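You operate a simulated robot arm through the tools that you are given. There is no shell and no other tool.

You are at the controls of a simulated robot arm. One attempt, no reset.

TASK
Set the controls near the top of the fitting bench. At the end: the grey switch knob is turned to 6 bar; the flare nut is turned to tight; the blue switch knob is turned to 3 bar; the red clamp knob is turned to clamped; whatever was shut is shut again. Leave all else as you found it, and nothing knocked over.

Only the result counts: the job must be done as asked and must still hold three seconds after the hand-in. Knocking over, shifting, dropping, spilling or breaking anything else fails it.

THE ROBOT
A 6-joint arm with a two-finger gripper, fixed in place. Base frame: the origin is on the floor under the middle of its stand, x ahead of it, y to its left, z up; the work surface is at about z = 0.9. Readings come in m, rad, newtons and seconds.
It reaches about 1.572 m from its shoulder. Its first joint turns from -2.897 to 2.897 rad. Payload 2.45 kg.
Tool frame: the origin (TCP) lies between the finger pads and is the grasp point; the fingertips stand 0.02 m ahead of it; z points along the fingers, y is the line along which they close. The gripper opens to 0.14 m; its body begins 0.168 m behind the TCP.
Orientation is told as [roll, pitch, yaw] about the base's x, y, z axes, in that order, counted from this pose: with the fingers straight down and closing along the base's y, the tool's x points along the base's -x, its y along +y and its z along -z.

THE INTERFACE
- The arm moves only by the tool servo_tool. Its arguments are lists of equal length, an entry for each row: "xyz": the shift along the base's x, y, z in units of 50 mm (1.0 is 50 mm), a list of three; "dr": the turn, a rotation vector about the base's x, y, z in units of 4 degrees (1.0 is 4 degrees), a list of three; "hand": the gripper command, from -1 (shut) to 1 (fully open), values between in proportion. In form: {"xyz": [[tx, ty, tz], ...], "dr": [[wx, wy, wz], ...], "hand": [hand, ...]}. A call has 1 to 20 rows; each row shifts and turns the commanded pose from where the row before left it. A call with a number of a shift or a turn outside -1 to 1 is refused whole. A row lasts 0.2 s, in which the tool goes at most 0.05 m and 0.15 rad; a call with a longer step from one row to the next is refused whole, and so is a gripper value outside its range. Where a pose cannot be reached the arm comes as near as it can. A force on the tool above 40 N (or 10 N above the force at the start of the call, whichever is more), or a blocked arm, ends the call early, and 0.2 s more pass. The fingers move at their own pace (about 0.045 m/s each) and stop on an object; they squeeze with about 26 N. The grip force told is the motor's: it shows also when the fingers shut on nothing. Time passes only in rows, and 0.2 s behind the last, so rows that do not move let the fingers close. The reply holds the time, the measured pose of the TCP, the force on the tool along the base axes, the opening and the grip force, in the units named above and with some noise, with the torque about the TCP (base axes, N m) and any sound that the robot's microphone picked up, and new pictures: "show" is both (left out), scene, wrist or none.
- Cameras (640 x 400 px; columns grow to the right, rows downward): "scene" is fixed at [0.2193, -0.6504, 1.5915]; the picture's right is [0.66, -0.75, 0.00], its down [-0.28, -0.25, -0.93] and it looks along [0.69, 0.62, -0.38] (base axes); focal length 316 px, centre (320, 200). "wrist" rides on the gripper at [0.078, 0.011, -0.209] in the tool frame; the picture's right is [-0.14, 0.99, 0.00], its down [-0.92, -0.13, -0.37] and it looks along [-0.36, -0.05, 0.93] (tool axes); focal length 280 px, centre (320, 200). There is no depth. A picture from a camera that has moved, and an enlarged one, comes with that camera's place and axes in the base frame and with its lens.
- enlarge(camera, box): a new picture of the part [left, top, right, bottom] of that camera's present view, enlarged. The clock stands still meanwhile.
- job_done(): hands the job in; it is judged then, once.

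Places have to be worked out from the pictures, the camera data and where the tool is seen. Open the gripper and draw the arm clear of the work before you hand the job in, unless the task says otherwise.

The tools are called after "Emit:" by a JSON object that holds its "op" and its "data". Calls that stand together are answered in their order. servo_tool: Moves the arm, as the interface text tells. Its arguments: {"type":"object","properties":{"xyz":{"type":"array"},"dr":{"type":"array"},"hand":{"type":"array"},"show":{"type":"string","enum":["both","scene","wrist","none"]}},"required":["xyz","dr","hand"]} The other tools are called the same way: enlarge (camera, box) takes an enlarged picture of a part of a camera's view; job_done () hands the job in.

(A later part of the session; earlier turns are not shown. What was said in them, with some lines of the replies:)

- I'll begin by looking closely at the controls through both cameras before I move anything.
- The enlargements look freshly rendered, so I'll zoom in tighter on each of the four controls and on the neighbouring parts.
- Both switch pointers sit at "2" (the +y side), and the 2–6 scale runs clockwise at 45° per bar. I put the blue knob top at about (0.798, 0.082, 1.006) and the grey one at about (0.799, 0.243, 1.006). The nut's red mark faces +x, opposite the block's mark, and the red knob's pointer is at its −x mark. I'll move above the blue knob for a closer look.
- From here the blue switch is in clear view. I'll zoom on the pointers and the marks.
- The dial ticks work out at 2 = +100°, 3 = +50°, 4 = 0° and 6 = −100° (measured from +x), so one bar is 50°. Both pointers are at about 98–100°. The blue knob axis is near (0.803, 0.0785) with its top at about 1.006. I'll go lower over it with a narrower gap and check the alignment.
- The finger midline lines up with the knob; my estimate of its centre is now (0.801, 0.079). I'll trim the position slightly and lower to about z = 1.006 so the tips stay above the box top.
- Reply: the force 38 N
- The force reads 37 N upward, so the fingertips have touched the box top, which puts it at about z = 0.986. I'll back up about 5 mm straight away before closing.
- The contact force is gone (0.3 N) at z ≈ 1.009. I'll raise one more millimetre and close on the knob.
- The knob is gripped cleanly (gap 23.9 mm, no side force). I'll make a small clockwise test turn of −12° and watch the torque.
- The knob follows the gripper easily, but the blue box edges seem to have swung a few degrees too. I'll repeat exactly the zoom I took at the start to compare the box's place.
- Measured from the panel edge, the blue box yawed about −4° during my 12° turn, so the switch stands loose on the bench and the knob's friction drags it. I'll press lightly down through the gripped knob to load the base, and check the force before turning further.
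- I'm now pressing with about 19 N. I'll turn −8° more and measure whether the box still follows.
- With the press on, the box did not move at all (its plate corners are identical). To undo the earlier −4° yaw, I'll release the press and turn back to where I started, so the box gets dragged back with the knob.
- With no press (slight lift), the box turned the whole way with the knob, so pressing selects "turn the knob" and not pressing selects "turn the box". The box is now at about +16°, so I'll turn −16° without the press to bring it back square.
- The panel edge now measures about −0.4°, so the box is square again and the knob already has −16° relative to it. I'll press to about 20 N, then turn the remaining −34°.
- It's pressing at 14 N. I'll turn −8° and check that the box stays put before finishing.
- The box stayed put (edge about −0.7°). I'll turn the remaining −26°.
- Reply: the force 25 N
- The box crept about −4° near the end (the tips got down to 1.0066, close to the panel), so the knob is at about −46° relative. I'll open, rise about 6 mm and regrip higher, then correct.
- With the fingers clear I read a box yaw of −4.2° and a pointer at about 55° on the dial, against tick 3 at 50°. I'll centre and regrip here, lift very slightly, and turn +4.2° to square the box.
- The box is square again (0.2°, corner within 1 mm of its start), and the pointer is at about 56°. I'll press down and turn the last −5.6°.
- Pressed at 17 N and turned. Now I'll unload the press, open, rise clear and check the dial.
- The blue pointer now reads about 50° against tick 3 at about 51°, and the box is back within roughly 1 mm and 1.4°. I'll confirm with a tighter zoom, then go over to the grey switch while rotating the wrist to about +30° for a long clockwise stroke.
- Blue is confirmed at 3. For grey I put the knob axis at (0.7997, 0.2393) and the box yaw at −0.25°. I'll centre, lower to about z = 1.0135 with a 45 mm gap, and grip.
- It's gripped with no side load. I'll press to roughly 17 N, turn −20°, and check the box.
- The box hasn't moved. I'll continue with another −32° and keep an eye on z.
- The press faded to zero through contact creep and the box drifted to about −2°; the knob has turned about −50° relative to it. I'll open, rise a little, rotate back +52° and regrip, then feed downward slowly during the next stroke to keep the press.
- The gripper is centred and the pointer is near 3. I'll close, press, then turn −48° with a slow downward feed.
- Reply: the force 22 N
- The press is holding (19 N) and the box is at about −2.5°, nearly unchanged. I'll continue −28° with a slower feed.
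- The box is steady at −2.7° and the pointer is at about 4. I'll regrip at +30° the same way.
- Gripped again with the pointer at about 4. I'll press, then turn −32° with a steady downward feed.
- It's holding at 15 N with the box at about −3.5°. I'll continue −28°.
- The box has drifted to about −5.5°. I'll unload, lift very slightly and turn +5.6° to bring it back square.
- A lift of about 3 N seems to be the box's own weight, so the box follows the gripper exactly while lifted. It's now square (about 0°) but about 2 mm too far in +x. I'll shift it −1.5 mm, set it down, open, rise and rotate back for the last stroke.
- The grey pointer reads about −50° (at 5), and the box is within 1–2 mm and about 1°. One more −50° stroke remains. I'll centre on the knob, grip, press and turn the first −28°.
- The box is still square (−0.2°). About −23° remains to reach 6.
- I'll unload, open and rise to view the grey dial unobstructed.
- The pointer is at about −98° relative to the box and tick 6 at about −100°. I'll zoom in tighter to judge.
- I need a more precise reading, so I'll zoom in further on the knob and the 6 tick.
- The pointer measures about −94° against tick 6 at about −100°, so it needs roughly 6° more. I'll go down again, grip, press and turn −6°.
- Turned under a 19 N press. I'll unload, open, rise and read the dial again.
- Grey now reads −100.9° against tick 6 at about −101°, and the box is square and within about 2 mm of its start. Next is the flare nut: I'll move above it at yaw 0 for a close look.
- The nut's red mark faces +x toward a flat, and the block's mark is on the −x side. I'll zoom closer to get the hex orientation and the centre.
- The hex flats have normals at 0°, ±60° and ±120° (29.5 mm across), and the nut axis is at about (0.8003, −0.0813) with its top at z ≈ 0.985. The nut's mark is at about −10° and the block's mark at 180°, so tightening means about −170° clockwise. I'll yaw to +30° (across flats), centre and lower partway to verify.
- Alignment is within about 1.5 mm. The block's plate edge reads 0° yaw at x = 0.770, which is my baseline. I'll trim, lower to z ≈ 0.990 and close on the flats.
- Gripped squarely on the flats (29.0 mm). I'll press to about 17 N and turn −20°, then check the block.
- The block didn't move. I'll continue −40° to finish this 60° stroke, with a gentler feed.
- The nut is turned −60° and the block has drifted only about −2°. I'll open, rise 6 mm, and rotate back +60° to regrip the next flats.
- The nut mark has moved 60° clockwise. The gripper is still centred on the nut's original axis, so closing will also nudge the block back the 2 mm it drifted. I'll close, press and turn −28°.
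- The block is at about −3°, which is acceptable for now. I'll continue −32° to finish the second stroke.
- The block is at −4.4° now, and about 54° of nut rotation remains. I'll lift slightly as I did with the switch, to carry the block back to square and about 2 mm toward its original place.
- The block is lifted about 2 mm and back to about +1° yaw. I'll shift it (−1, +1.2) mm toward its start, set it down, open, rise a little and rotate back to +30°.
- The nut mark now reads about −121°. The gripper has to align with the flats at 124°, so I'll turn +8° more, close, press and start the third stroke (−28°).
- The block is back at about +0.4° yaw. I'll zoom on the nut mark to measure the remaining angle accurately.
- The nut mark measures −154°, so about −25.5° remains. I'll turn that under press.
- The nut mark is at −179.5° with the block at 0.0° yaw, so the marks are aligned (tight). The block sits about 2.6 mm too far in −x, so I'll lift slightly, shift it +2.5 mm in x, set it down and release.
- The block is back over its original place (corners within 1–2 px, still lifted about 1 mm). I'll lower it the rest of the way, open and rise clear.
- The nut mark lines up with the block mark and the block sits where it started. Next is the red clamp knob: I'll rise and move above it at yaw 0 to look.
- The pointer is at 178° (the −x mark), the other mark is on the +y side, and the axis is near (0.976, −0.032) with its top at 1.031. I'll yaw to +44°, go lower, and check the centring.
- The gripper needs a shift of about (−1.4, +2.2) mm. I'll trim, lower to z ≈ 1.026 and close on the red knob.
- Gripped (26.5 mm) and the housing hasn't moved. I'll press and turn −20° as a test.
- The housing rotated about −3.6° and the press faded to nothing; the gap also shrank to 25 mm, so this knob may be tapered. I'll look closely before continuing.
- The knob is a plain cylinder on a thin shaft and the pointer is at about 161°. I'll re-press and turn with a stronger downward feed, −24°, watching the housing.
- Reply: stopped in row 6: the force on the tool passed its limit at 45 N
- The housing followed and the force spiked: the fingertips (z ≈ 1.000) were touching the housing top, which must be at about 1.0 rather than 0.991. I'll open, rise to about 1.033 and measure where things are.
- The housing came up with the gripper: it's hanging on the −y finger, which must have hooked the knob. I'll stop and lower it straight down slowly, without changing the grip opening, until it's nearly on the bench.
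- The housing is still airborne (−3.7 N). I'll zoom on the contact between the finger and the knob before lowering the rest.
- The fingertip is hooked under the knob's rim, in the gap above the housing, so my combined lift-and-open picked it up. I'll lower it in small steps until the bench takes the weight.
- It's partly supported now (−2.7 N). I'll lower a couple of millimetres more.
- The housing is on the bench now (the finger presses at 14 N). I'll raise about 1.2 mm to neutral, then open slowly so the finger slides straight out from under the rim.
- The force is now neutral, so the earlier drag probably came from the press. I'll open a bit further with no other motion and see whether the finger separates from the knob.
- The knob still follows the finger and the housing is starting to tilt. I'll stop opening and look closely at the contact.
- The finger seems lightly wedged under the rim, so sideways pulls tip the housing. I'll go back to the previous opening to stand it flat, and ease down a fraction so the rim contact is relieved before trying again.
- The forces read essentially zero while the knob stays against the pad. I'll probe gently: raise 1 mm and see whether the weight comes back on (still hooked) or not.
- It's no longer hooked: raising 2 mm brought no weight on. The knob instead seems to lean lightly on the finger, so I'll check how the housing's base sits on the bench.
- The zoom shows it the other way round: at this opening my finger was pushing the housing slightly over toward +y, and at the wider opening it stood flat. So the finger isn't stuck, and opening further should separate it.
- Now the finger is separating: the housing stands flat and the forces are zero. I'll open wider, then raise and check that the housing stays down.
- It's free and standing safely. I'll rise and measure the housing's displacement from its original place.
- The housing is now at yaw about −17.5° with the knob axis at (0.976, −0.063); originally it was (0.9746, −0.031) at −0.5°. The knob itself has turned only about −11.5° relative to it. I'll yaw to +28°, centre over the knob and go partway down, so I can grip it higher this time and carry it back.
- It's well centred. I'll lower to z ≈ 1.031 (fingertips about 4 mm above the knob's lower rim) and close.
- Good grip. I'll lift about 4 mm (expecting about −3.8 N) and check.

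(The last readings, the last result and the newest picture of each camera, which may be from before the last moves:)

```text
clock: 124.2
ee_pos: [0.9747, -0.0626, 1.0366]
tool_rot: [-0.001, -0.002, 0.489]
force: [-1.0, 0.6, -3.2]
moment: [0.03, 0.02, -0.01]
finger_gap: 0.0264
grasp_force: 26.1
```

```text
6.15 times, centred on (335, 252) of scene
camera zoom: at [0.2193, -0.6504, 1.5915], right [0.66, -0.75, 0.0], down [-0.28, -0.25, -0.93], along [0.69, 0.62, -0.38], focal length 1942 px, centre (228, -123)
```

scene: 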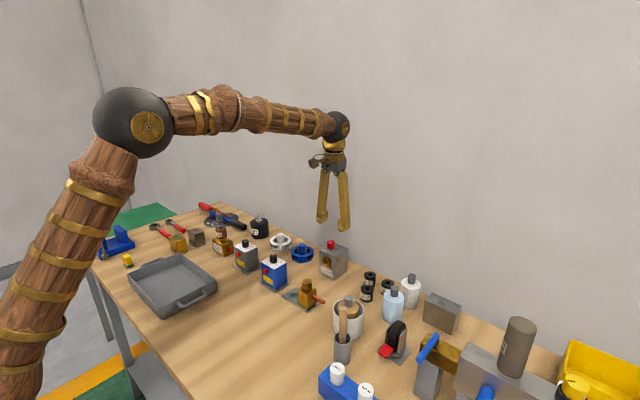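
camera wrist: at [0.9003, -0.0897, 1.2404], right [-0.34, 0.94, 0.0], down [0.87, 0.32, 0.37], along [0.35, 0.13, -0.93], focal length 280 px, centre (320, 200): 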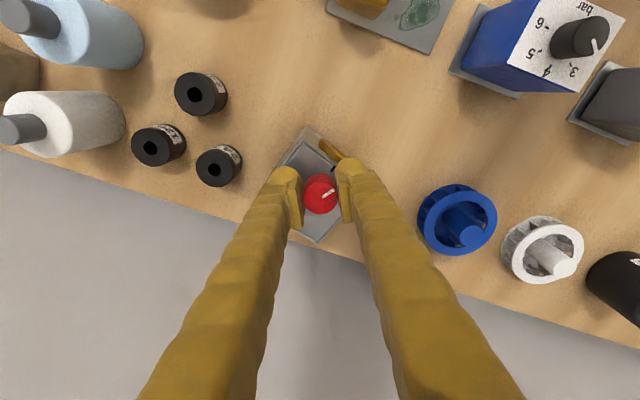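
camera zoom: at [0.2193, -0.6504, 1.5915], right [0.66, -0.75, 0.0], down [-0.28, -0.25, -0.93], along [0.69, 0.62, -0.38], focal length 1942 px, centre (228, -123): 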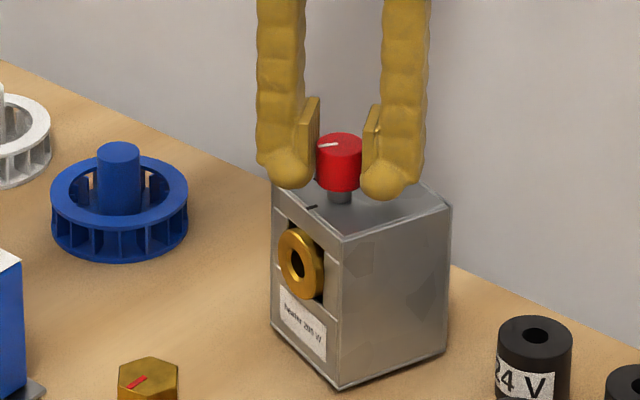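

Lifted cleanly by about 4 mm. Now I'll carry it back: +31.6 mm in y, −1.5 mm in x, and +17.2° yaw, slowly.

Emit:
{"op": "servo_tool", "data": {"xyz": [[-0.004, 0.08, 0], [-0.004, 0.08, 0], [-0.004, 0.08, 0], [-0.004, 0.08, 0], [-0.004, 0.08, 0], [-0.004, 0.08, 0], [-0.004, 0.08, 0], [0, 0.07, 0], [0, 0, 0], [0, 0, 0]], "dr": [[0, 0, 0.54], [0, 0, 0.54], [0, 0, 0.54], [0, 0, 0.54], [0, 0, 0.54], [0, 0, 0.54], [0, 0, 0.53], [0, 0, 0.53], [0, 0, 0], [0, 0, 0]], "hand": [-1, -1, -1, -1, -1, -1, -1, -1, -1, -1], "show": "wrist"}}

Emit:
{"op": "enlarge", "data": {"camera": "scene", "box": [305, 220, 365, 285]}}

Emit:
{"op": "enlarge", "data": {"camera": "wrist", "box": [240, 110, 400, 220]}}

```text
clock: 126.5
ee_pos: [0.974, -0.0302, 1.0364]
tool_rot: [0.0, -0.004, 0.789]
force: [0.3, -0.2, -3.5]
moment: [0.0, 0.04, 0.03]
finger_gap: 0.0264
grasp_force: 26.4
camera wrist: at [0.9108, -0.0788, 1.2445], right [-0.61, 0.8, 0.0], down [0.74, 0.56, 0.37], along [0.29, 0.22, -0.93], focal length 280 px, centre (320, 200)
```

wrist: 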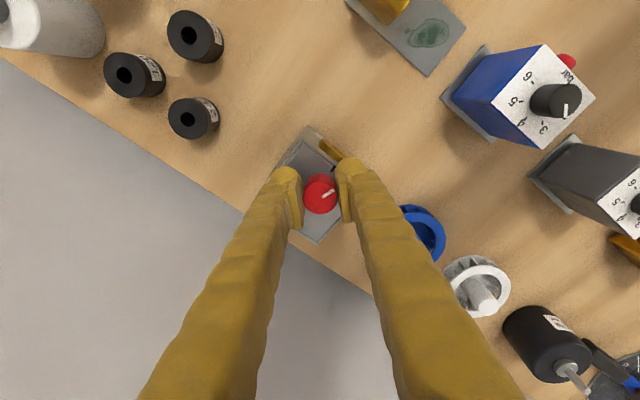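

```text
6.15 times, centred on (335, 252) of scene
camera zoom: at [0.2193, -0.6504, 1.5915], right [0.66, -0.75, 0.0], down [-0.28, -0.25, -0.93], along [0.69, 0.62, -0.38], focal length 1942 px, centre (228, -123)
```

zoom: 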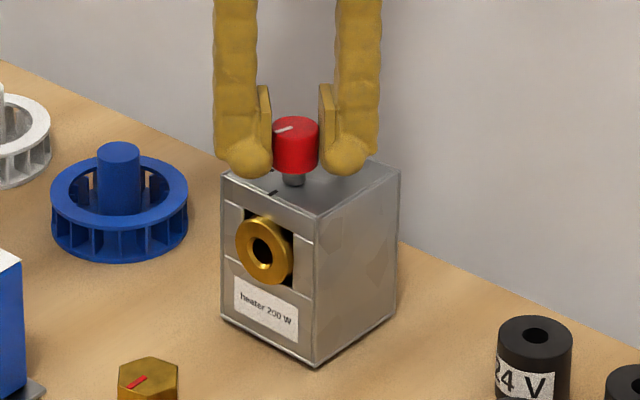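

```text
3.64 times, centred on (320, 165) of wrist
camera zoom: at [0.9108, -0.0788, 1.2445], right [-0.61, 0.8, 0.0], down [0.74, 0.56, 0.37], along [0.29, 0.22, -0.93], focal length 1020 px, centre (320, 327)
```

zoom: 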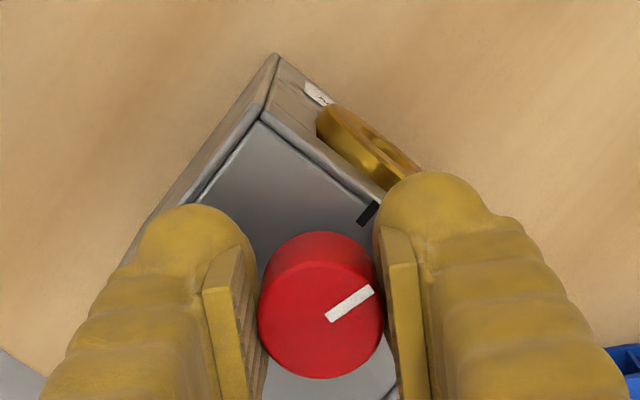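

The housing lines up with its original outline (all corners about 6 px higher, because it's lifted 4 mm). I'll lower it onto the bench.

Emit:
{"op": "servo_tool", "data": {"xyz": [[0, 0, -0.04], [0, 0, -0.04], [0, 0, -0.02], [0, 0, 0], [0, 0, 0]], "dr": [[0, 0, 0], [0, 0, 0], [0, 0, 0], [0, 0, 0], [0, 0, 0]], "hand": [-1, -1, -1, -1, -1], "show": "none"}}

Emit:
{"op": "enlarge", "data": {"camera": "scene", "box": [305, 220, 365, 285]}}

Emit:
{"op": "enlarge", "data": {"camera": "wrist", "box": [240, 110, 400, 220]}}

```text
clock: 127.7
ee_pos: [0.9737, -0.0299, 1.0319]
tool_rot: [-0.002, -0.003, 0.789]
force: [-3.1, 3.4, 10.8]
moment: [0.02, 0.09, -0.02]
finger_gap: 0.0263
grasp_force: 25.9
```

```text
6.15 times, centred on (335, 252) of scene
camera zoom: at [0.2193, -0.6504, 1.5915], right [0.66, -0.75, 0.0], down [-0.28, -0.25, -0.93], along [0.69, 0.62, -0.38], focal length 1942 px, centre (228, -123)
```

zoom: 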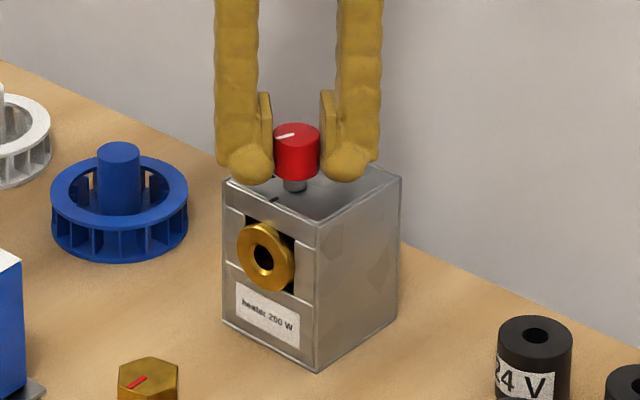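

```text
3.64 times, centred on (320, 165) of wrist
camera zoom: at [0.9108, -0.0797, 1.2404], right [-0.61, 0.8, 0.0], down [0.74, 0.56, 0.37], along [0.3, 0.22, -0.93], focal length 1020 px, centre (320, 327)
```

zoom: 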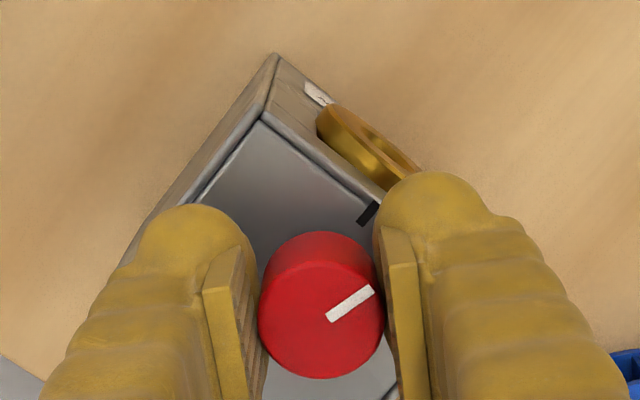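

The housing is back at its original outline within 1 px, and I'm pressing at 11 N. I'll add a little press and turn −20° with a small feed, staying well above the rim.

Emit:
{"op": "servo_tool", "data": {"xyz": [[0, 0, -0.015], [0, 0, -0.004], [0, 0, -0.004], [0, 0, -0.004], [0, 0, -0.004], [0, 0, -0.004]], "dr": [[0, 0, 0], [0, 0, -1], [0, 0, -1], [0, 0, -1], [0, 0, -1], [0, 0, -1]], "hand": [-1, -1, -1, -1, -1, -1], "show": "wrist"}}

Emit:
{"op": "enlarge", "data": {"camera": "scene", "box": [305, 220, 365, 285]}}

Emit:
{"op": "enlarge", "data": {"camera": "wrist", "box": [240, 110, 400, 220]}}

```text
clock: 129.1
ee_pos: [0.9756, -0.0311, 1.0298]
tool_rot: [-0.002, -0.005, 0.438]
force: [-4.3, -1.8, 19.6]
moment: [0.01, 0.06, -0.03]
finger_gap: 0.0261
grasp_force: 26.1
camera wrist: at [0.8983, -0.0546, 1.2391], right [-0.3, 0.96, 0.0], down [0.89, 0.27, 0.37], along [0.35, 0.11, -0.93], focal length 280 px, centre (320, 200)
```

wrist: 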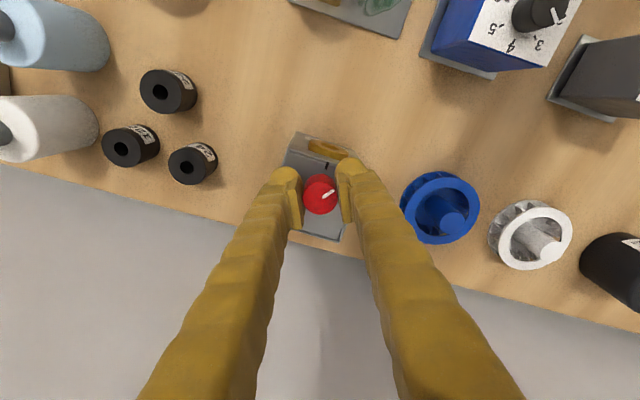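

```text
6.15 times, centred on (335, 252) of scene
camera zoom: at [0.2193, -0.6504, 1.5915], right [0.66, -0.75, 0.0], down [-0.28, -0.25, -0.93], along [0.69, 0.62, -0.38], focal length 1942 px, centre (228, -123)
```

zoom: 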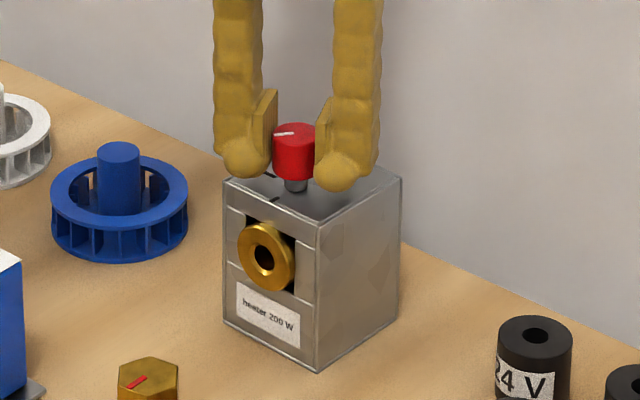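

```text
3.64 times, centred on (320, 165) of wrist
camera zoom: at [0.8983, -0.0546, 1.2391], right [-0.3, 0.96, 0.0], down [0.89, 0.27, 0.37], along [0.35, 0.11, -0.93], focal length 1020 px, centre (320, 327)
```

zoom: 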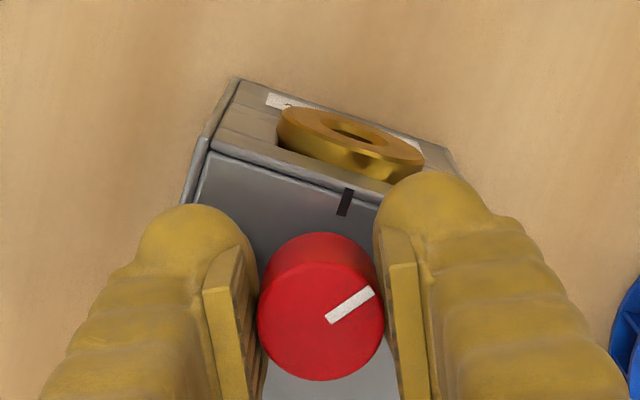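

The housing didn't move this time. I'll continue −20° with minimal feed.

Emit:
{"op": "servo_tool", "data": {"xyz": [[0, 0, -0.002], [0, 0, -0.002], [0, 0, -0.003], [0, 0, -0.003], [0, 0, -0.003]], "dr": [[0, 0, -1], [0, 0, -1], [0, 0, -1], [0, 0, -1], [0, 0, -1]], "hand": [-1, -1, -1, -1, -1], "show": "wrist"}}

Emit:
{"op": "enlarge", "data": {"camera": "scene", "box": [305, 220, 365, 285]}}

Emit:
{"op": "enlarge", "data": {"camera": "wrist", "box": [240, 110, 400, 220]}}

```text
clock: 130.2
ee_pos: [0.975, -0.0304, 1.0302]
tool_rot: [0.001, -0.003, 0.088]
force: [2.2, 2.2, 17.6]
moment: [0.04, -0.15, -0.02]
finger_gap: 0.0266
grasp_force: 26.2
camera wrist: at [0.8946, -0.027, 1.2385], right [0.05, 1.0, 0.0], down [0.93, -0.05, 0.37], along [0.37, -0.02, -0.93], focal length 280 px, centre (320, 200)
```

wrist: 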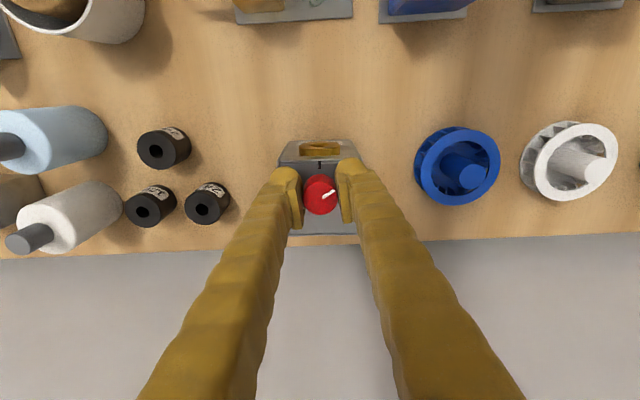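

```text
6.15 times, centred on (335, 252) of scene
camera zoom: at [0.2193, -0.6504, 1.5915], right [0.66, -0.75, 0.0], down [-0.28, -0.25, -0.93], along [0.69, 0.62, -0.38], focal length 1942 px, centre (228, -123)
```

zoom: 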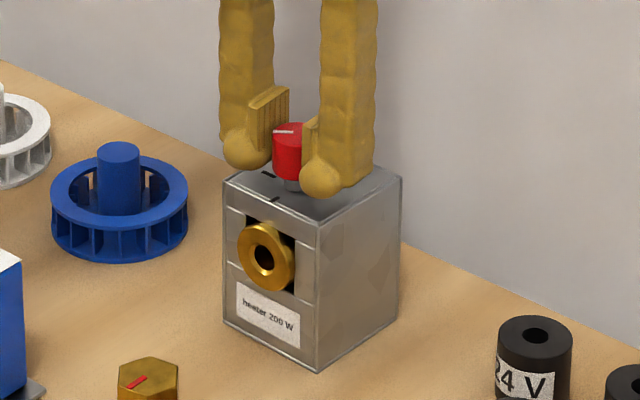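

```text
3.64 times, centred on (320, 165) of wrist
camera zoom: at [0.8946, -0.027, 1.2385], right [0.05, 1.0, 0.0], down [0.93, -0.05, 0.37], along [0.37, -0.02, -0.93], focal length 1020 px, centre (320, 327)
```

zoom: 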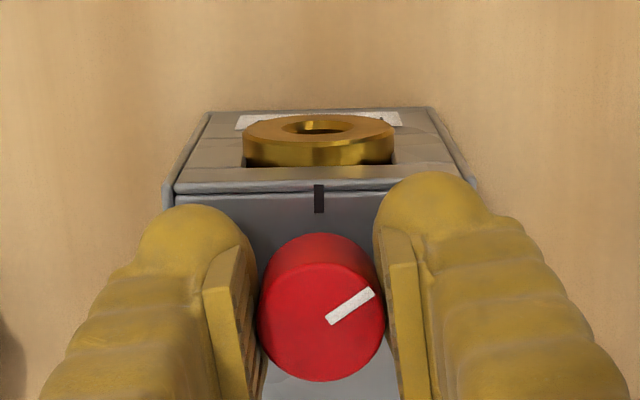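

The housing is steady and the pointer is now at about 124°. Roughly −34° to go to the +y mark.

Emit:
{"op": "servo_tool", "data": {"xyz": [[0, 0, -0.004], [0, 0, -0.003], [0, 0, -0.003], [0, 0, -0.003], [0, 0, -0.003], [0, 0, -0.003], [0, 0, -0.003], [0, 0, 0]], "dr": [[0, 0, -1], [0, 0, -1], [0, 0, -1], [0, 0, -1], [0, 0, -1], [0, 0, -1], [0, 0, -1], [0, 0, -1]], "hand": [-1, -1, -1, -1, -1, -1, -1, -1], "show": "wrist"}}

Emit:
{"op": "enlarge", "data": {"camera": "scene", "box": [305, 220, 365, 285]}}

Emit:
{"op": "enlarge", "data": {"camera": "wrist", "box": [240, 110, 400, 220]}}

```text
clock: 132.1
ee_pos: [0.9736, -0.0311, 1.0303]
tool_rot: [0.001, -0.002, -0.47]
force: [2.1, 4.3, 17.6]
moment: [0.06, 0.07, 0.02]
finger_gap: 0.0261
grasp_force: 25.3
camera wrist: at [0.9086, 0.0138, 1.2381], right [0.57, 0.82, 0.0], down [0.76, -0.53, 0.37], along [0.3, -0.21, -0.93], focal length 280 px, centre (320, 200)
```

wrist: 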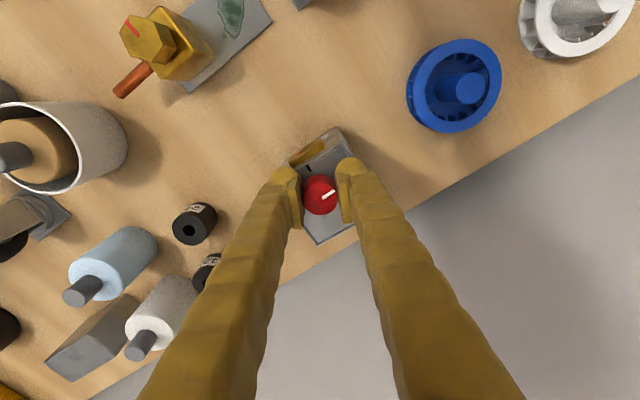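

```text
6.15 times, centred on (335, 252) of scene
camera zoom: at [0.2193, -0.6504, 1.5915], right [0.66, -0.75, 0.0], down [-0.28, -0.25, -0.93], along [0.69, 0.62, -0.38], focal length 1942 px, centre (228, -123)
```

zoom: 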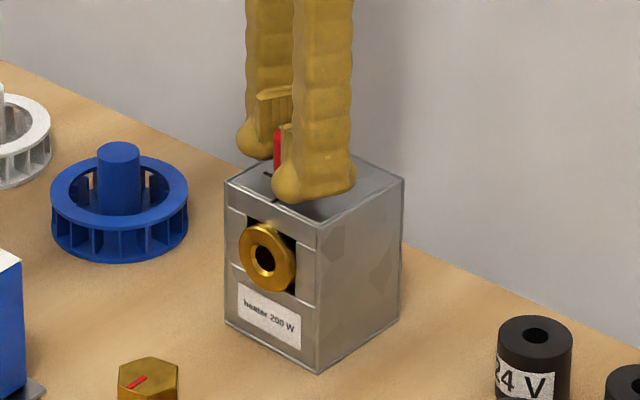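

```text
3.64 times, centred on (320, 165) of wrist
camera zoom: at [0.9086, 0.0138, 1.2381], right [0.57, 0.82, 0.0], down [0.76, -0.53, 0.37], along [0.3, -0.21, -0.93], focal length 1020 px, centre (320, 327)
```

zoom: 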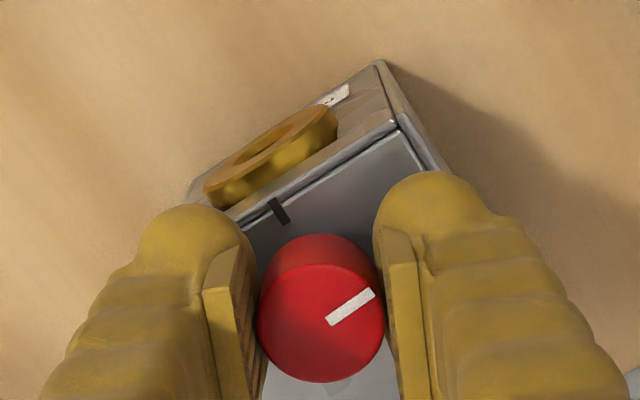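

The pointer should be at about 91°. I'll unload, open fully clear first, then raise only slightly and check that nothing lifts.

Emit:
{"op": "servo_tool", "data": {"xyz": [[0, 0, 0.03], [0, 0, 0], [0, 0, 0], [0, 0, 0], [0, 0, 0.06], [0, 0, 0]], "dr": [[0, 0, 0], [0, 0, 0], [0, 0, 0], [0, 0, 0], [0, 0, 0], [0, 0, 0]], "hand": [-1, -0.3, -0.1, -0.1, -0.1, -0.1], "show": "wrist"}}

Emit:
{"op": "enlarge", "data": {"camera": "scene", "box": [305, 220, 365, 285]}}

Emit:
{"op": "enlarge", "data": {"camera": "wrist", "box": [240, 110, 400, 220]}}

```text
clock: 133.4
ee_pos: [0.9754, -0.0298, 1.0322]
tool_rot: [0.0, -0.001, -0.467]
force: [-0.3, -0.2, 0.2]
moment: [0.01, 0.01, 0.02]
finger_gap: 0.0629
grasp_force: 0.1
camera wrist: at [0.9095, 0.0141, 1.2412], right [0.57, 0.82, 0.0], down [0.76, -0.53, 0.37], along [0.3, -0.21, -0.93], focal length 280 px, centre (320, 200)
```

wrist: 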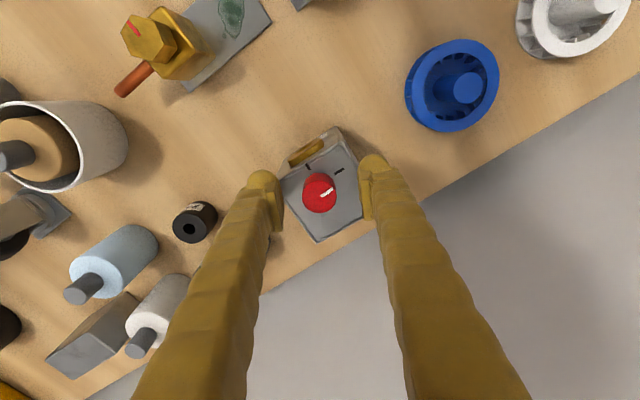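

```text
6.15 times, centred on (335, 252) of scene
camera zoom: at [0.2193, -0.6504, 1.5915], right [0.66, -0.75, 0.0], down [-0.28, -0.25, -0.93], along [0.69, 0.62, -0.38], focal length 1942 px, centre (228, -123)
```

zoom: 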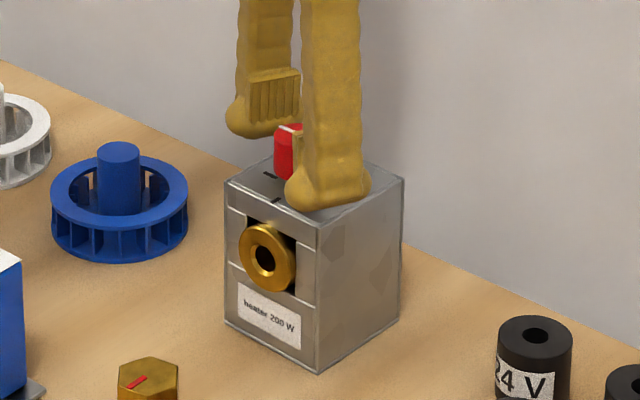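

```text
3.64 times, centred on (320, 165) of wrist
camera zoom: at [0.9095, 0.0141, 1.2412], right [0.57, 0.82, 0.0], down [0.76, -0.53, 0.37], along [0.3, -0.21, -0.93], focal length 1020 px, centre (320, 327)
```

zoom: 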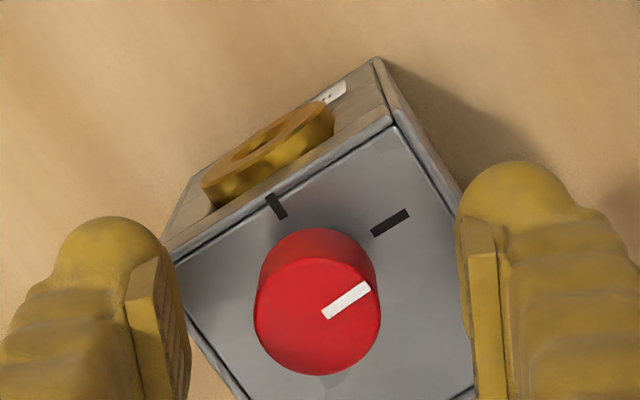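

The fingers are clear and the housing is in place. I'll zoom tightly to compare the pointer with the +y mark.

Emit:
{"op": "enlarge", "data": {"camera": "wrist", "box": [295, 155, 350, 210]}}

```text
7.27 times, centred on (322, 182) of wrist
camera zoom: at [0.9095, 0.0141, 1.2412], right [0.57, 0.82, 0.0], down [0.76, -0.53, 0.37], along [0.3, -0.21, -0.93], focal length 2039 px, centre (302, 327)
```

zoom: 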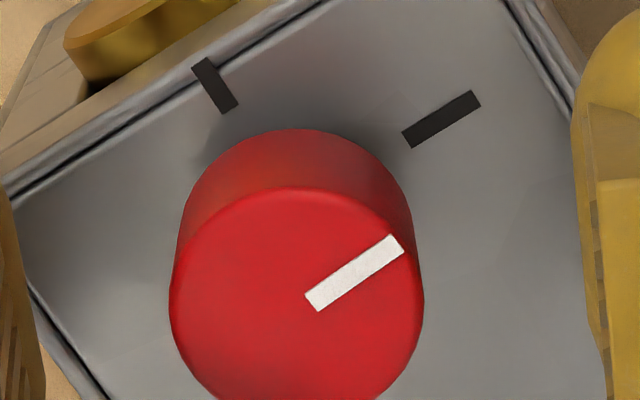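

The pointer reads 91.5° while the marks put the housing at about −2°, so it's roughly 3.5° short of the mark. I'll regrip here, press and turn −4°.

Emit:
{"op": "servo_tool", "data": {"xyz": [[0, 0, 0], [0, 0, 0], [0, 0, 0], [0, 0, 0], [0, 0, -0.03], [0, 0, -0.02], [0, 0, 0], [0, 0, 0], [0, 0, 0]], "dr": [[0, 0, 0], [0, 0, 0], [0, 0, 0], [0, 0, 0], [0, 0, 0], [0, 0, 0], [0, 0, -0.5], [0, 0, -0.5], [0, 0, 0]], "hand": [-0.4, -1, -1, -1, -1, -1, -1, -1, -1], "show": "wrist"}}

Emit:
{"op": "enlarge", "data": {"camera": "wrist", "box": [240, 110, 400, 220]}}

Emit:
{"op": "enlarge", "data": {"camera": "scene", "box": [305, 220, 365, 285]}}

```text
clock: 135.4
ee_pos: [0.9743, -0.0304, 1.0306]
tool_rot: [0.001, -0.003, -0.539]
force: [1.7, -2.8, 20.2]
moment: [-0.07, -0.02, 0.04]
finger_gap: 0.0264
grasp_force: 26.1
camera wrist: at [0.9129, 0.0185, 1.2392], right [0.63, 0.78, 0.0], down [0.72, -0.58, 0.37], along [0.29, -0.23, -0.93], focal length 280 px, centre (320, 200)
```

wrist: 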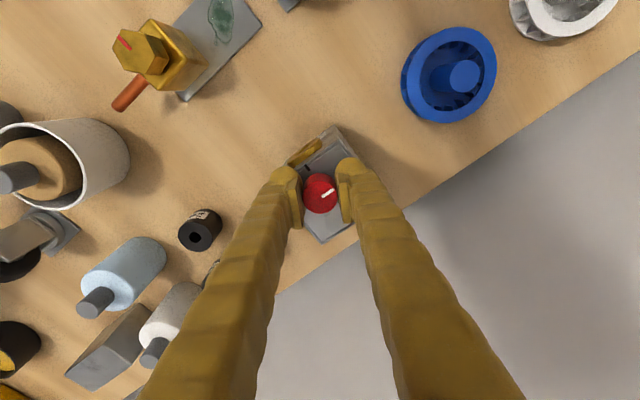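

```text
3.64 times, centred on (320, 165) of wrist
camera zoom: at [0.9129, 0.0185, 1.2392], right [0.63, 0.78, 0.0], down [0.72, -0.58, 0.37], along [0.29, -0.23, -0.93], focal length 1020 px, centre (320, 327)
```

zoom: 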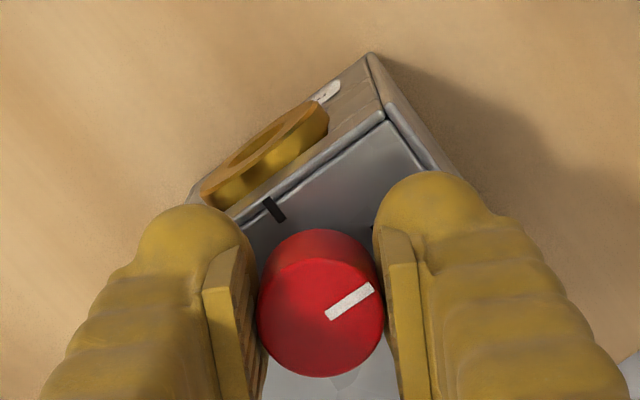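

```text
6.15 times, centred on (335, 252) of scene
camera zoom: at [0.2193, -0.6504, 1.5915], right [0.66, -0.75, 0.0], down [-0.28, -0.25, -0.93], along [0.69, 0.62, -0.38], focal length 1942 px, centre (228, -123)
```

zoom: 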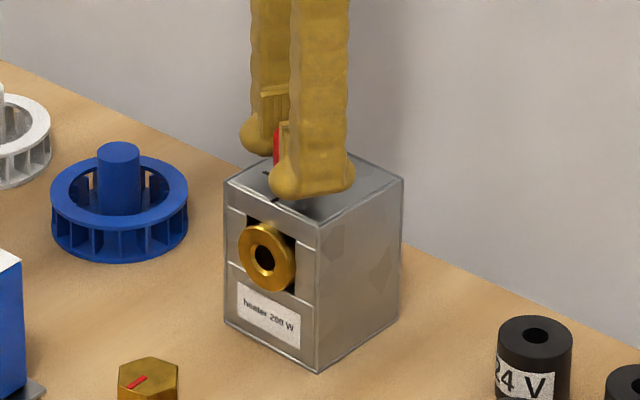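

Turned with the housing steady. I'll unload, open, and raise a little to read it again.

Emit:
{"op": "servo_tool", "data": {"xyz": [[0, 0, 0.04], [0, 0, 0], [0, 0, 0], [0, 0, 0], [0, 0, 0.06], [0, 0, 0.1], [0, 0, 0]], "dr": [[0, 0, 0], [0, 0, 0], [0, 0, 0], [0, 0, 0], [0, 0, 0], [0, 0, 0], [0, 0, 0]], "hand": [-1, -0.3, -0.1, -0.1, -0.1, -0.1, -0.1], "show": "wrist"}}

Emit:
{"op": "enlarge", "data": {"camera": "wrist", "box": [295, 150, 350, 205]}}

Emit:
{"op": "enlarge", "data": {"camera": "scene", "box": [305, 220, 365, 285]}}

```text
clock: 137.1
ee_pos: [0.9748, -0.0316, 1.04]
tool_rot: [-0.001, -0.003, -0.537]
force: [0.1, 0.2, 0.2]
moment: [-0.01, -0.03, -0.02]
finger_gap: 0.0633
grasp_force: 0.0
camera wrist: at [0.9128, 0.0173, 1.2492], right [0.63, 0.78, 0.0], down [0.72, -0.58, 0.37], along [0.29, -0.23, -0.93], focal length 280 px, centre (320, 200)
```

wrist: 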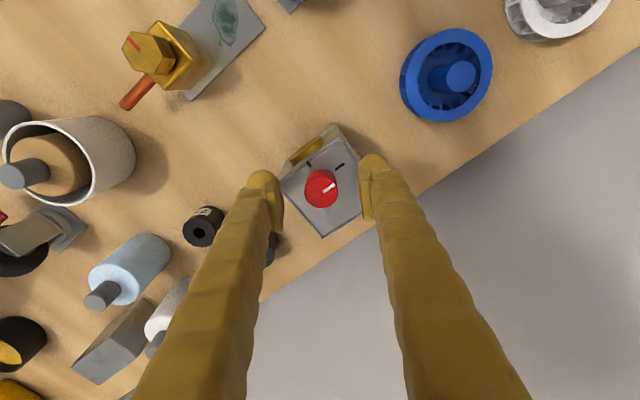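

```text
7.27 times, centred on (322, 178) of wrist
camera zoom: at [0.9128, 0.0173, 1.2492], right [0.63, 0.78, 0.0], down [0.72, -0.58, 0.37], along [0.29, -0.23, -0.93], focal length 2039 px, centre (302, 364)
```

zoom: 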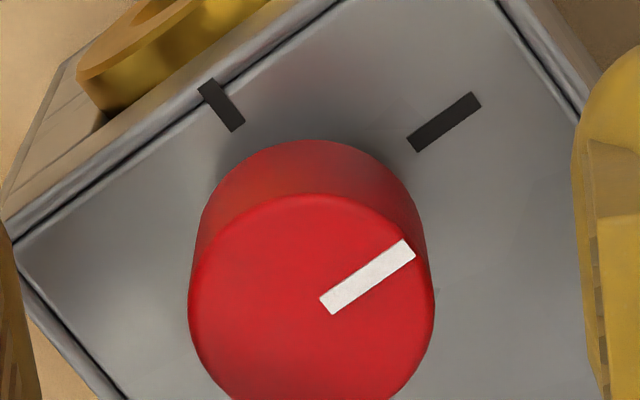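

```text
6.15 times, centred on (335, 252) of scene
camera zoom: at [0.2193, -0.6504, 1.5915], right [0.66, -0.75, 0.0], down [-0.28, -0.25, -0.93], along [0.69, 0.62, -0.38], focal length 1942 px, centre (228, -123)
```

zoom: 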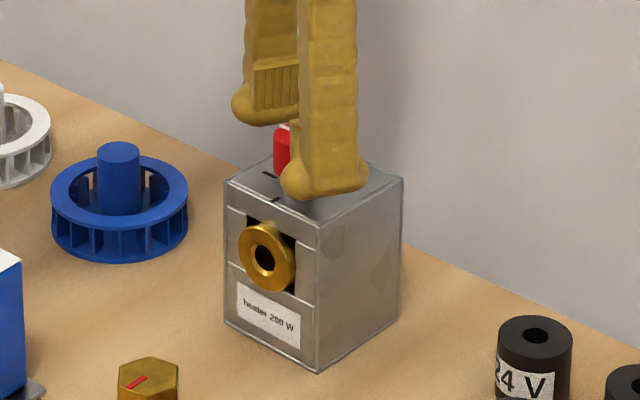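

The pointer (88.0°) now matches the +y mark (87.6°) and the housing sits in its original outline. I'll rise clear and look at all four controls again from above.

Emit:
{"op": "servo_tool", "data": {"xyz": [[0, 0, 0.2], [0, 0, 0.5], [0, 0, 0.8], [-0.5, 0.2, 0.6], [-0.7, 0.3, 0.3], [-0.7, 0.3, 0.3], [-0.7, 0.3, 0.3], [-0.7, 0.3, 0.3], [-0.7, 0.3, 0.3], [0, 0, 0]], "dr": [[0, 0, 0], [0, 0, 0], [0, 0, 1], [0, 0, 1], [0, 0, 1], [0, 0, 1], [0, 0, 1], [0, 0, 1], [0, 0, 1], [0, 0, 0.7]], "hand": [0, 0.2, 0.5, 1, 1, 1, 1, 1, 1, 1]}}

Emit:
{"op": "enlarge", "data": {"camera": "wrist", "box": [220, 140, 440, 310]}}

Emit:
{"op": "enlarge", "data": {"camera": "scene", "box": [200, 210, 360, 310]}}

```text
clock: 139.2
ee_pos: [0.777, 0.055, 1.2225]
tool_rot: [0.001, -0.002, 0.0]
force: [0.1, -0.1, -0.4]
moment: [-0.01, -0.01, -0.03]
finger_gap: 0.14
grasp_force: 0.0
camera wrist: at [0.6976, 0.0643, 1.4305], right [0.14, 0.99, 0.0], down [0.92, -0.13, 0.37], along [0.37, -0.05, -0.93], focal length 280 px, centre (320, 200)
```

scene: 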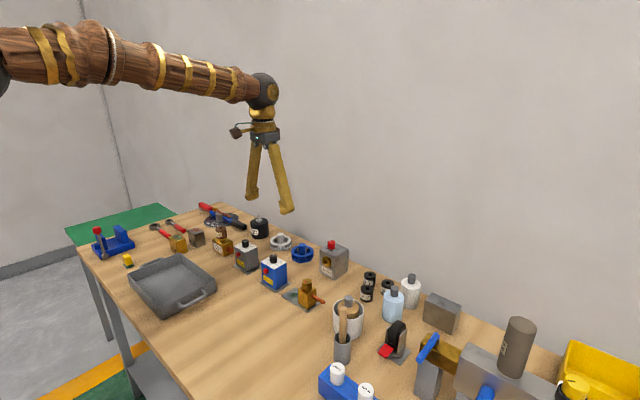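
wrist: 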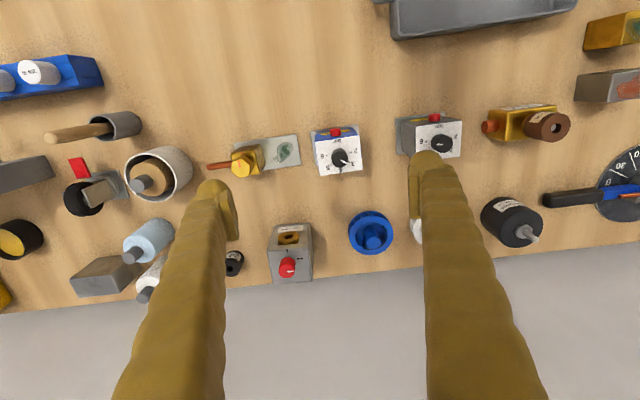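

```text
2.35 times, centred on (330, 225) of wrist
camera zoom: at [0.6976, 0.0643, 1.4305], right [0.14, 0.99, 0.0], down [0.92, -0.13, 0.37], along [0.37, -0.05, -0.93], focal length 660 px, centre (296, 141)
```

zoom: 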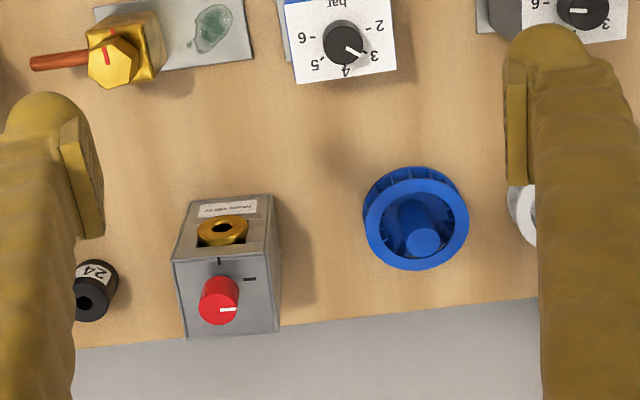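

```text
4.00 times, centred on (280, 260) of scene
camera zoom: at [0.2193, -0.6504, 1.5915], right [0.66, -0.75, 0.0], down [-0.28, -0.25, -0.93], along [0.69, 0.62, -0.38], focal length 1263 px, centre (480, -40)
```

zoom: 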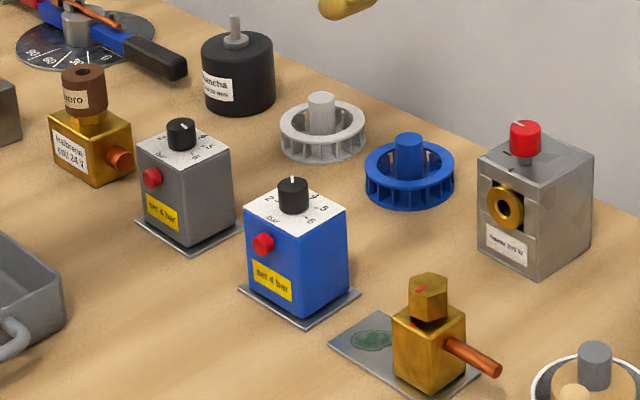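

Everything stands where it did at the start. I'll check the blue, grey and nut readings once more with tight zooms.

Emit:
{"op": "enlarge", "data": {"camera": "wrist", "box": [310, 125, 368, 180]}}

Emit:
{"op": "enlarge", "data": {"camera": "wrist", "box": [395, 108, 470, 165]}}

Emit:
{"op": "enlarge", "data": {"camera": "wrist", "box": [205, 130, 305, 190]}}

Emit:
{"op": "enlarge", "data": {"camera": "wrist", "box": [260, 215, 320, 290]}}

```text
7.27 times, centred on (339, 152) of wrist
camera zoom: at [0.6976, 0.0643, 1.4305], right [0.14, 0.99, 0.0], down [0.92, -0.13, 0.37], along [0.37, -0.05, -0.93], focal length 2039 px, centre (182, 546)
```

zoom: 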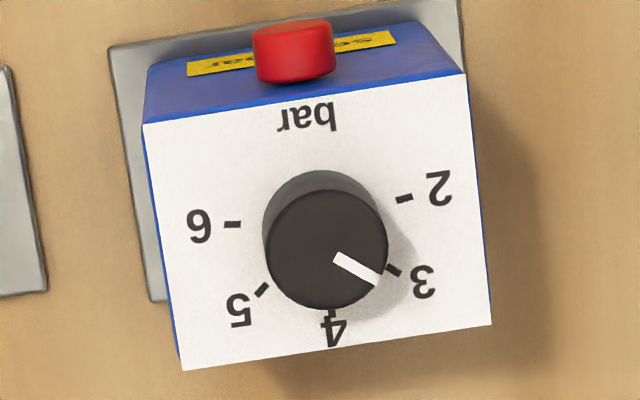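

```text
7.02 times, centred on (432, 136) of wrist
camera zoom: at [0.6976, 0.0643, 1.4305], right [0.14, 0.99, 0.0], down [0.92, -0.13, 0.37], along [0.37, -0.05, -0.93], focal length 1968 px, centre (-470, 646)
```

zoom: 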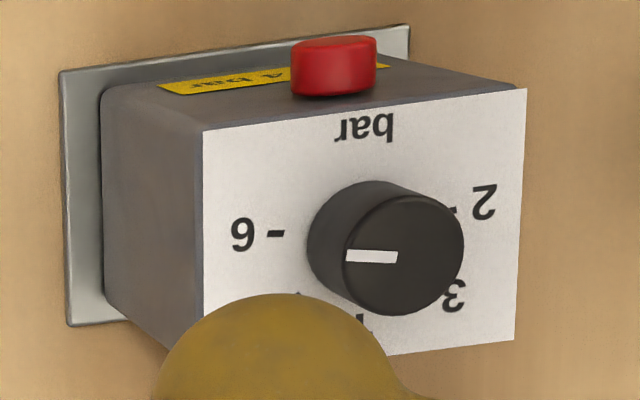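

```text
6.40 times, centred on (255, 160) of wrist
camera zoom: at [0.6976, 0.0643, 1.4305], right [0.14, 0.99, 0.0], down [0.92, -0.13, 0.37], along [0.37, -0.05, -0.93], focal length 1794 px, centre (736, 456)
```

zoom: 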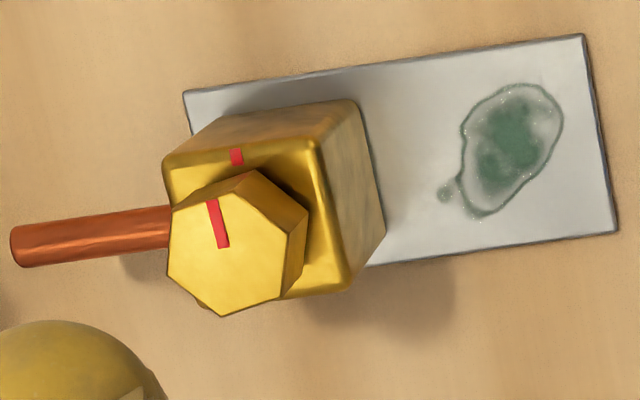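

```text
5.33 times, centred on (290, 252) of wrist
camera zoom: at [0.6976, 0.0643, 1.4305], right [0.14, 0.99, 0.0], down [0.92, -0.13, 0.37], along [0.37, -0.05, -0.93], focal length 1495 px, centre (480, -80)
```

zoom: 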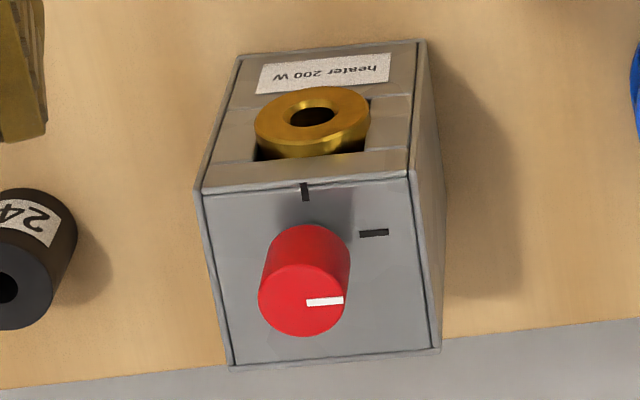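

Nut and clamp line up with their marks. The blue pointer may be a few degrees short of 3, so I'll zoom in further on both dials to be sure.

Emit:
{"op": "enlarge", "data": {"camera": "wrist", "box": [325, 142, 357, 172]}}

Emit:
{"op": "enlarge", "data": {"camera": "wrist", "box": [420, 125, 460, 160]}}

Emit:
{"op": "enlarge", "data": {"camera": "scene", "box": [260, 250, 290, 275]}}

Emit:
{"op": "enlarge", "data": {"camera": "scene", "box": [232, 235, 262, 260]}}

```text
13.33 times, centred on (341, 157) of wrist
camera zoom: at [0.6976, 0.0643, 1.4305], right [0.14, 0.99, 0.0], down [0.92, -0.13, 0.37], along [0.37, -0.05, -0.93], focal length 3738 px, centre (40, 773)
```

zoom: 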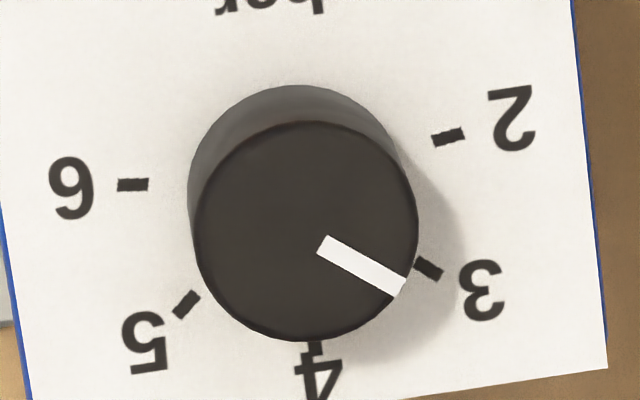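

```text
11.43 times, centred on (440, 142) of wrist
camera zoom: at [0.6976, 0.0643, 1.4305], right [0.14, 0.99, 0.0], down [0.92, -0.13, 0.37], along [0.37, -0.05, -0.93], focal length 3204 px, centre (-1051, 857)
```

zoom: 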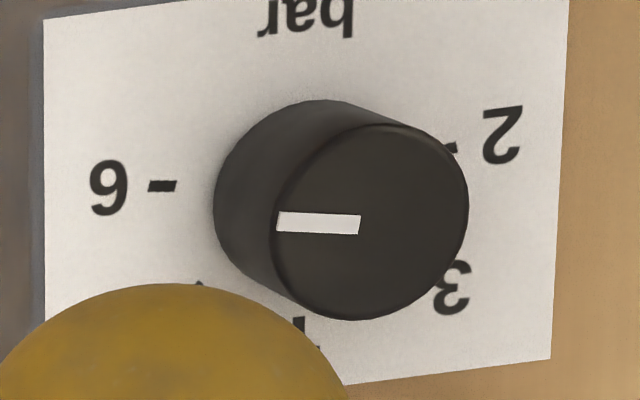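

```text
16.00 times, centred on (275, 262) of scene
camera zoom: at [0.2193, -0.6504, 1.5915], right [0.66, -0.75, 0.0], down [-0.28, -0.25, -0.93], along [0.69, 0.62, -0.38], focal length 5050 px, centre (1040, -800)
```

zoom: 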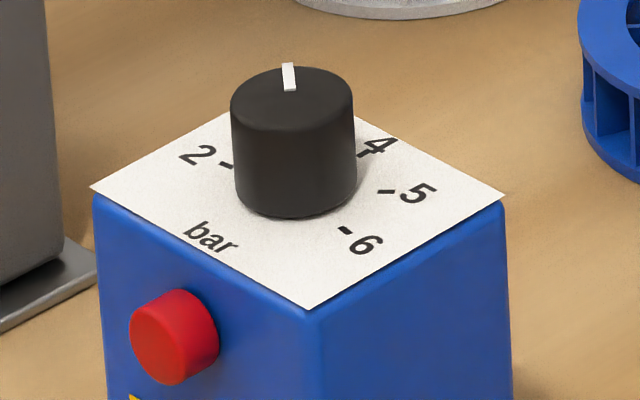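

```text
16.00 times, centred on (247, 248) of scene
camera zoom: at [0.2193, -0.6504, 1.5915], right [0.66, -0.75, 0.0], down [-0.28, -0.25, -0.93], along [0.69, 0.62, -0.38], focal length 5050 px, centre (1488, -560)
```

zoom: 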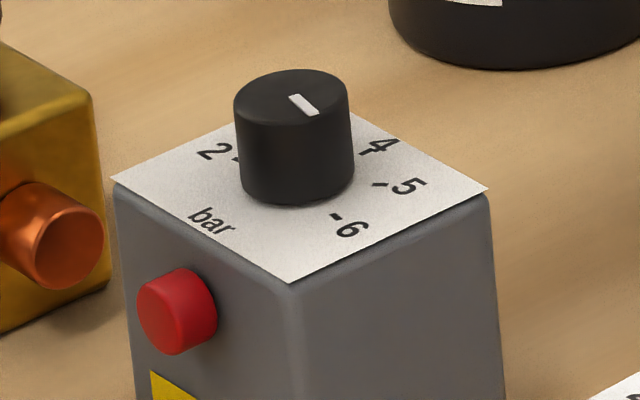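

The final readings are blue 51° against tick 3 at 50°, grey −100° against tick 6 at −100°, with the nut and clamp on their marks. I'll draw the arm back to its starting pose, gripper open.

Emit:
{"op": "servo_tool", "data": {"xyz": [[-0.46, 0.21, 0.36], [-0.46, 0.21, 0.36], [-0.46, 0.21, 0.36], [-0.46, 0.21, 0.36], [0, 0, 0], [0, 0, 0]], "dr": [[0, 0, 0], [0, 0, 0], [0, 0, 0], [0, 0, 0], [0, 0, 0], [0, 0, 0]], "hand": [1, 1, 1, 1, 1, 1]}}

Emit:
{"op": "enlarge", "data": {"camera": "scene", "box": [200, 210, 360, 310]}}

Emit:
{"op": "enlarge", "data": {"camera": "scene", "box": [310, 250, 480, 400]}}

```text
clock: 140.7
ee_pos: [0.6824, 0.0967, 1.2912]
tool_rot: [0.0, -0.002, 0.0]
force: [-0.1, 0.2, 0.1]
moment: [-0.02, 0.01, 0.03]
finger_gap: 0.1402
grasp_force: 0.1
camera wrist: at [0.604, 0.1066, 1.5001], right [0.14, 0.99, 0.0], down [0.92, -0.13, 0.37], along [0.37, -0.05, -0.93], focal length 280 px, centre (320, 200)
```

scene: 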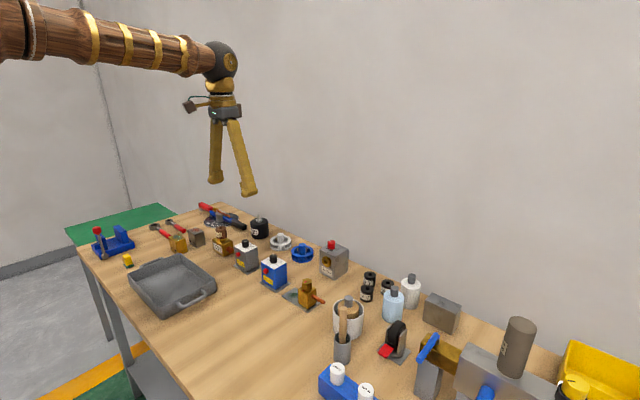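
wrist: 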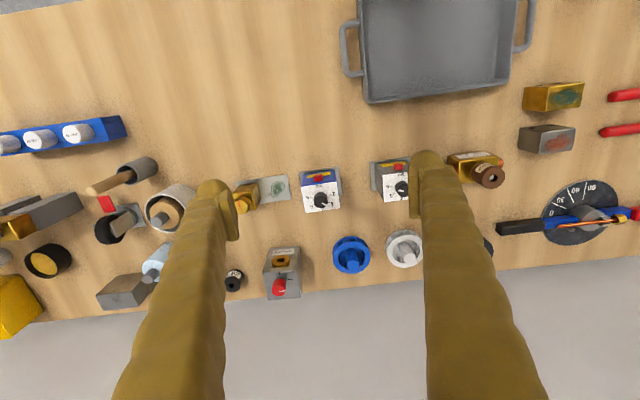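

```text
4.00 times, centred on (280, 260) of scene
camera zoom: at [0.2193, -0.6504, 1.5915], right [0.66, -0.75, 0.0], down [-0.28, -0.25, -0.93], along [0.69, 0.62, -0.38], focal length 1263 px, centre (480, -40)
```

zoom: 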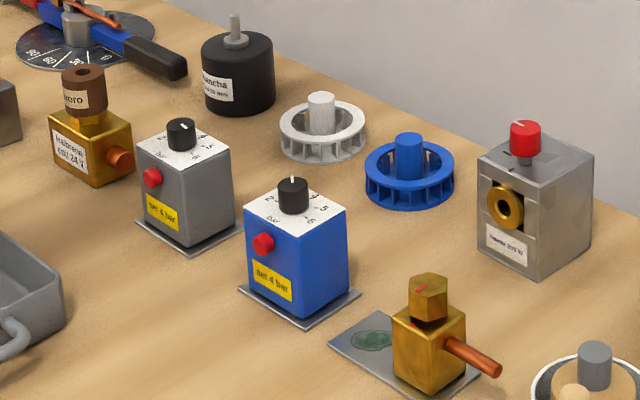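

```text
2.67 times, centred on (395, 325) of scene
camera zoom: at [0.2193, -0.6504, 1.5915], right [0.66, -0.75, 0.0], down [-0.28, -0.25, -0.93], along [0.69, 0.62, -0.38], focal length 842 px, centre (120, -133)
```

zoom: 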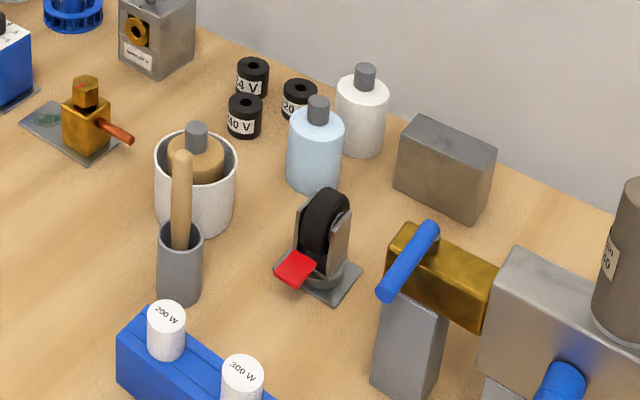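

The scene matches the start apart from the four controls, nothing is tipped, and the arm is clear with the gripper open. I'm handing the job in.

Emit:
{"op": "job_done", "data": {}}

```text
The job is handed in.
```

All four controls are at the settings you asked for, and I've handed the job in. The result of the judging hasn't come back to me.

| Control | Asked for | Last measurement |
|---|---|---|
| Grey switch knob | 6 bar | pointer at −100°, 6 mark at about −100° |
| Blue switch knob | 3 bar | pointer at about 51°, 3 mark at 50° |
| Flare nut | tight | red marks on nut and block lined up, to about 1° |
| Red clamp knob | clamped | pointer 88.0°, mark at 87.6° |

- **Tight and clamped:** neither position is labelled. I took "tight" as the nut and block marks lined up, turning clockwise. I took "clamped" as the second mark on the clamp housing, a quarter turn clockwise from where the knob stood.
- **Clamp housing:** while I was turning the red knob, a fingertip caught under its rim and lifted the housing about 5 cm off the bench. It was lowered without being dropped and carried back to its original outline, within about 1–2 px in the scene camera. Its yaw is about 1.5–2° off.
- **Small shifts:** the switches and the nut block stand loose and moved a little as I turned them. I put them back to within about 2 mm and 1° of where they were.
- **Shut items:** nothing had to be opened to reach the controls, so nothing needed shutting again.

Nothing was knocked over. The arm is back at its starting pose with the gripper open.
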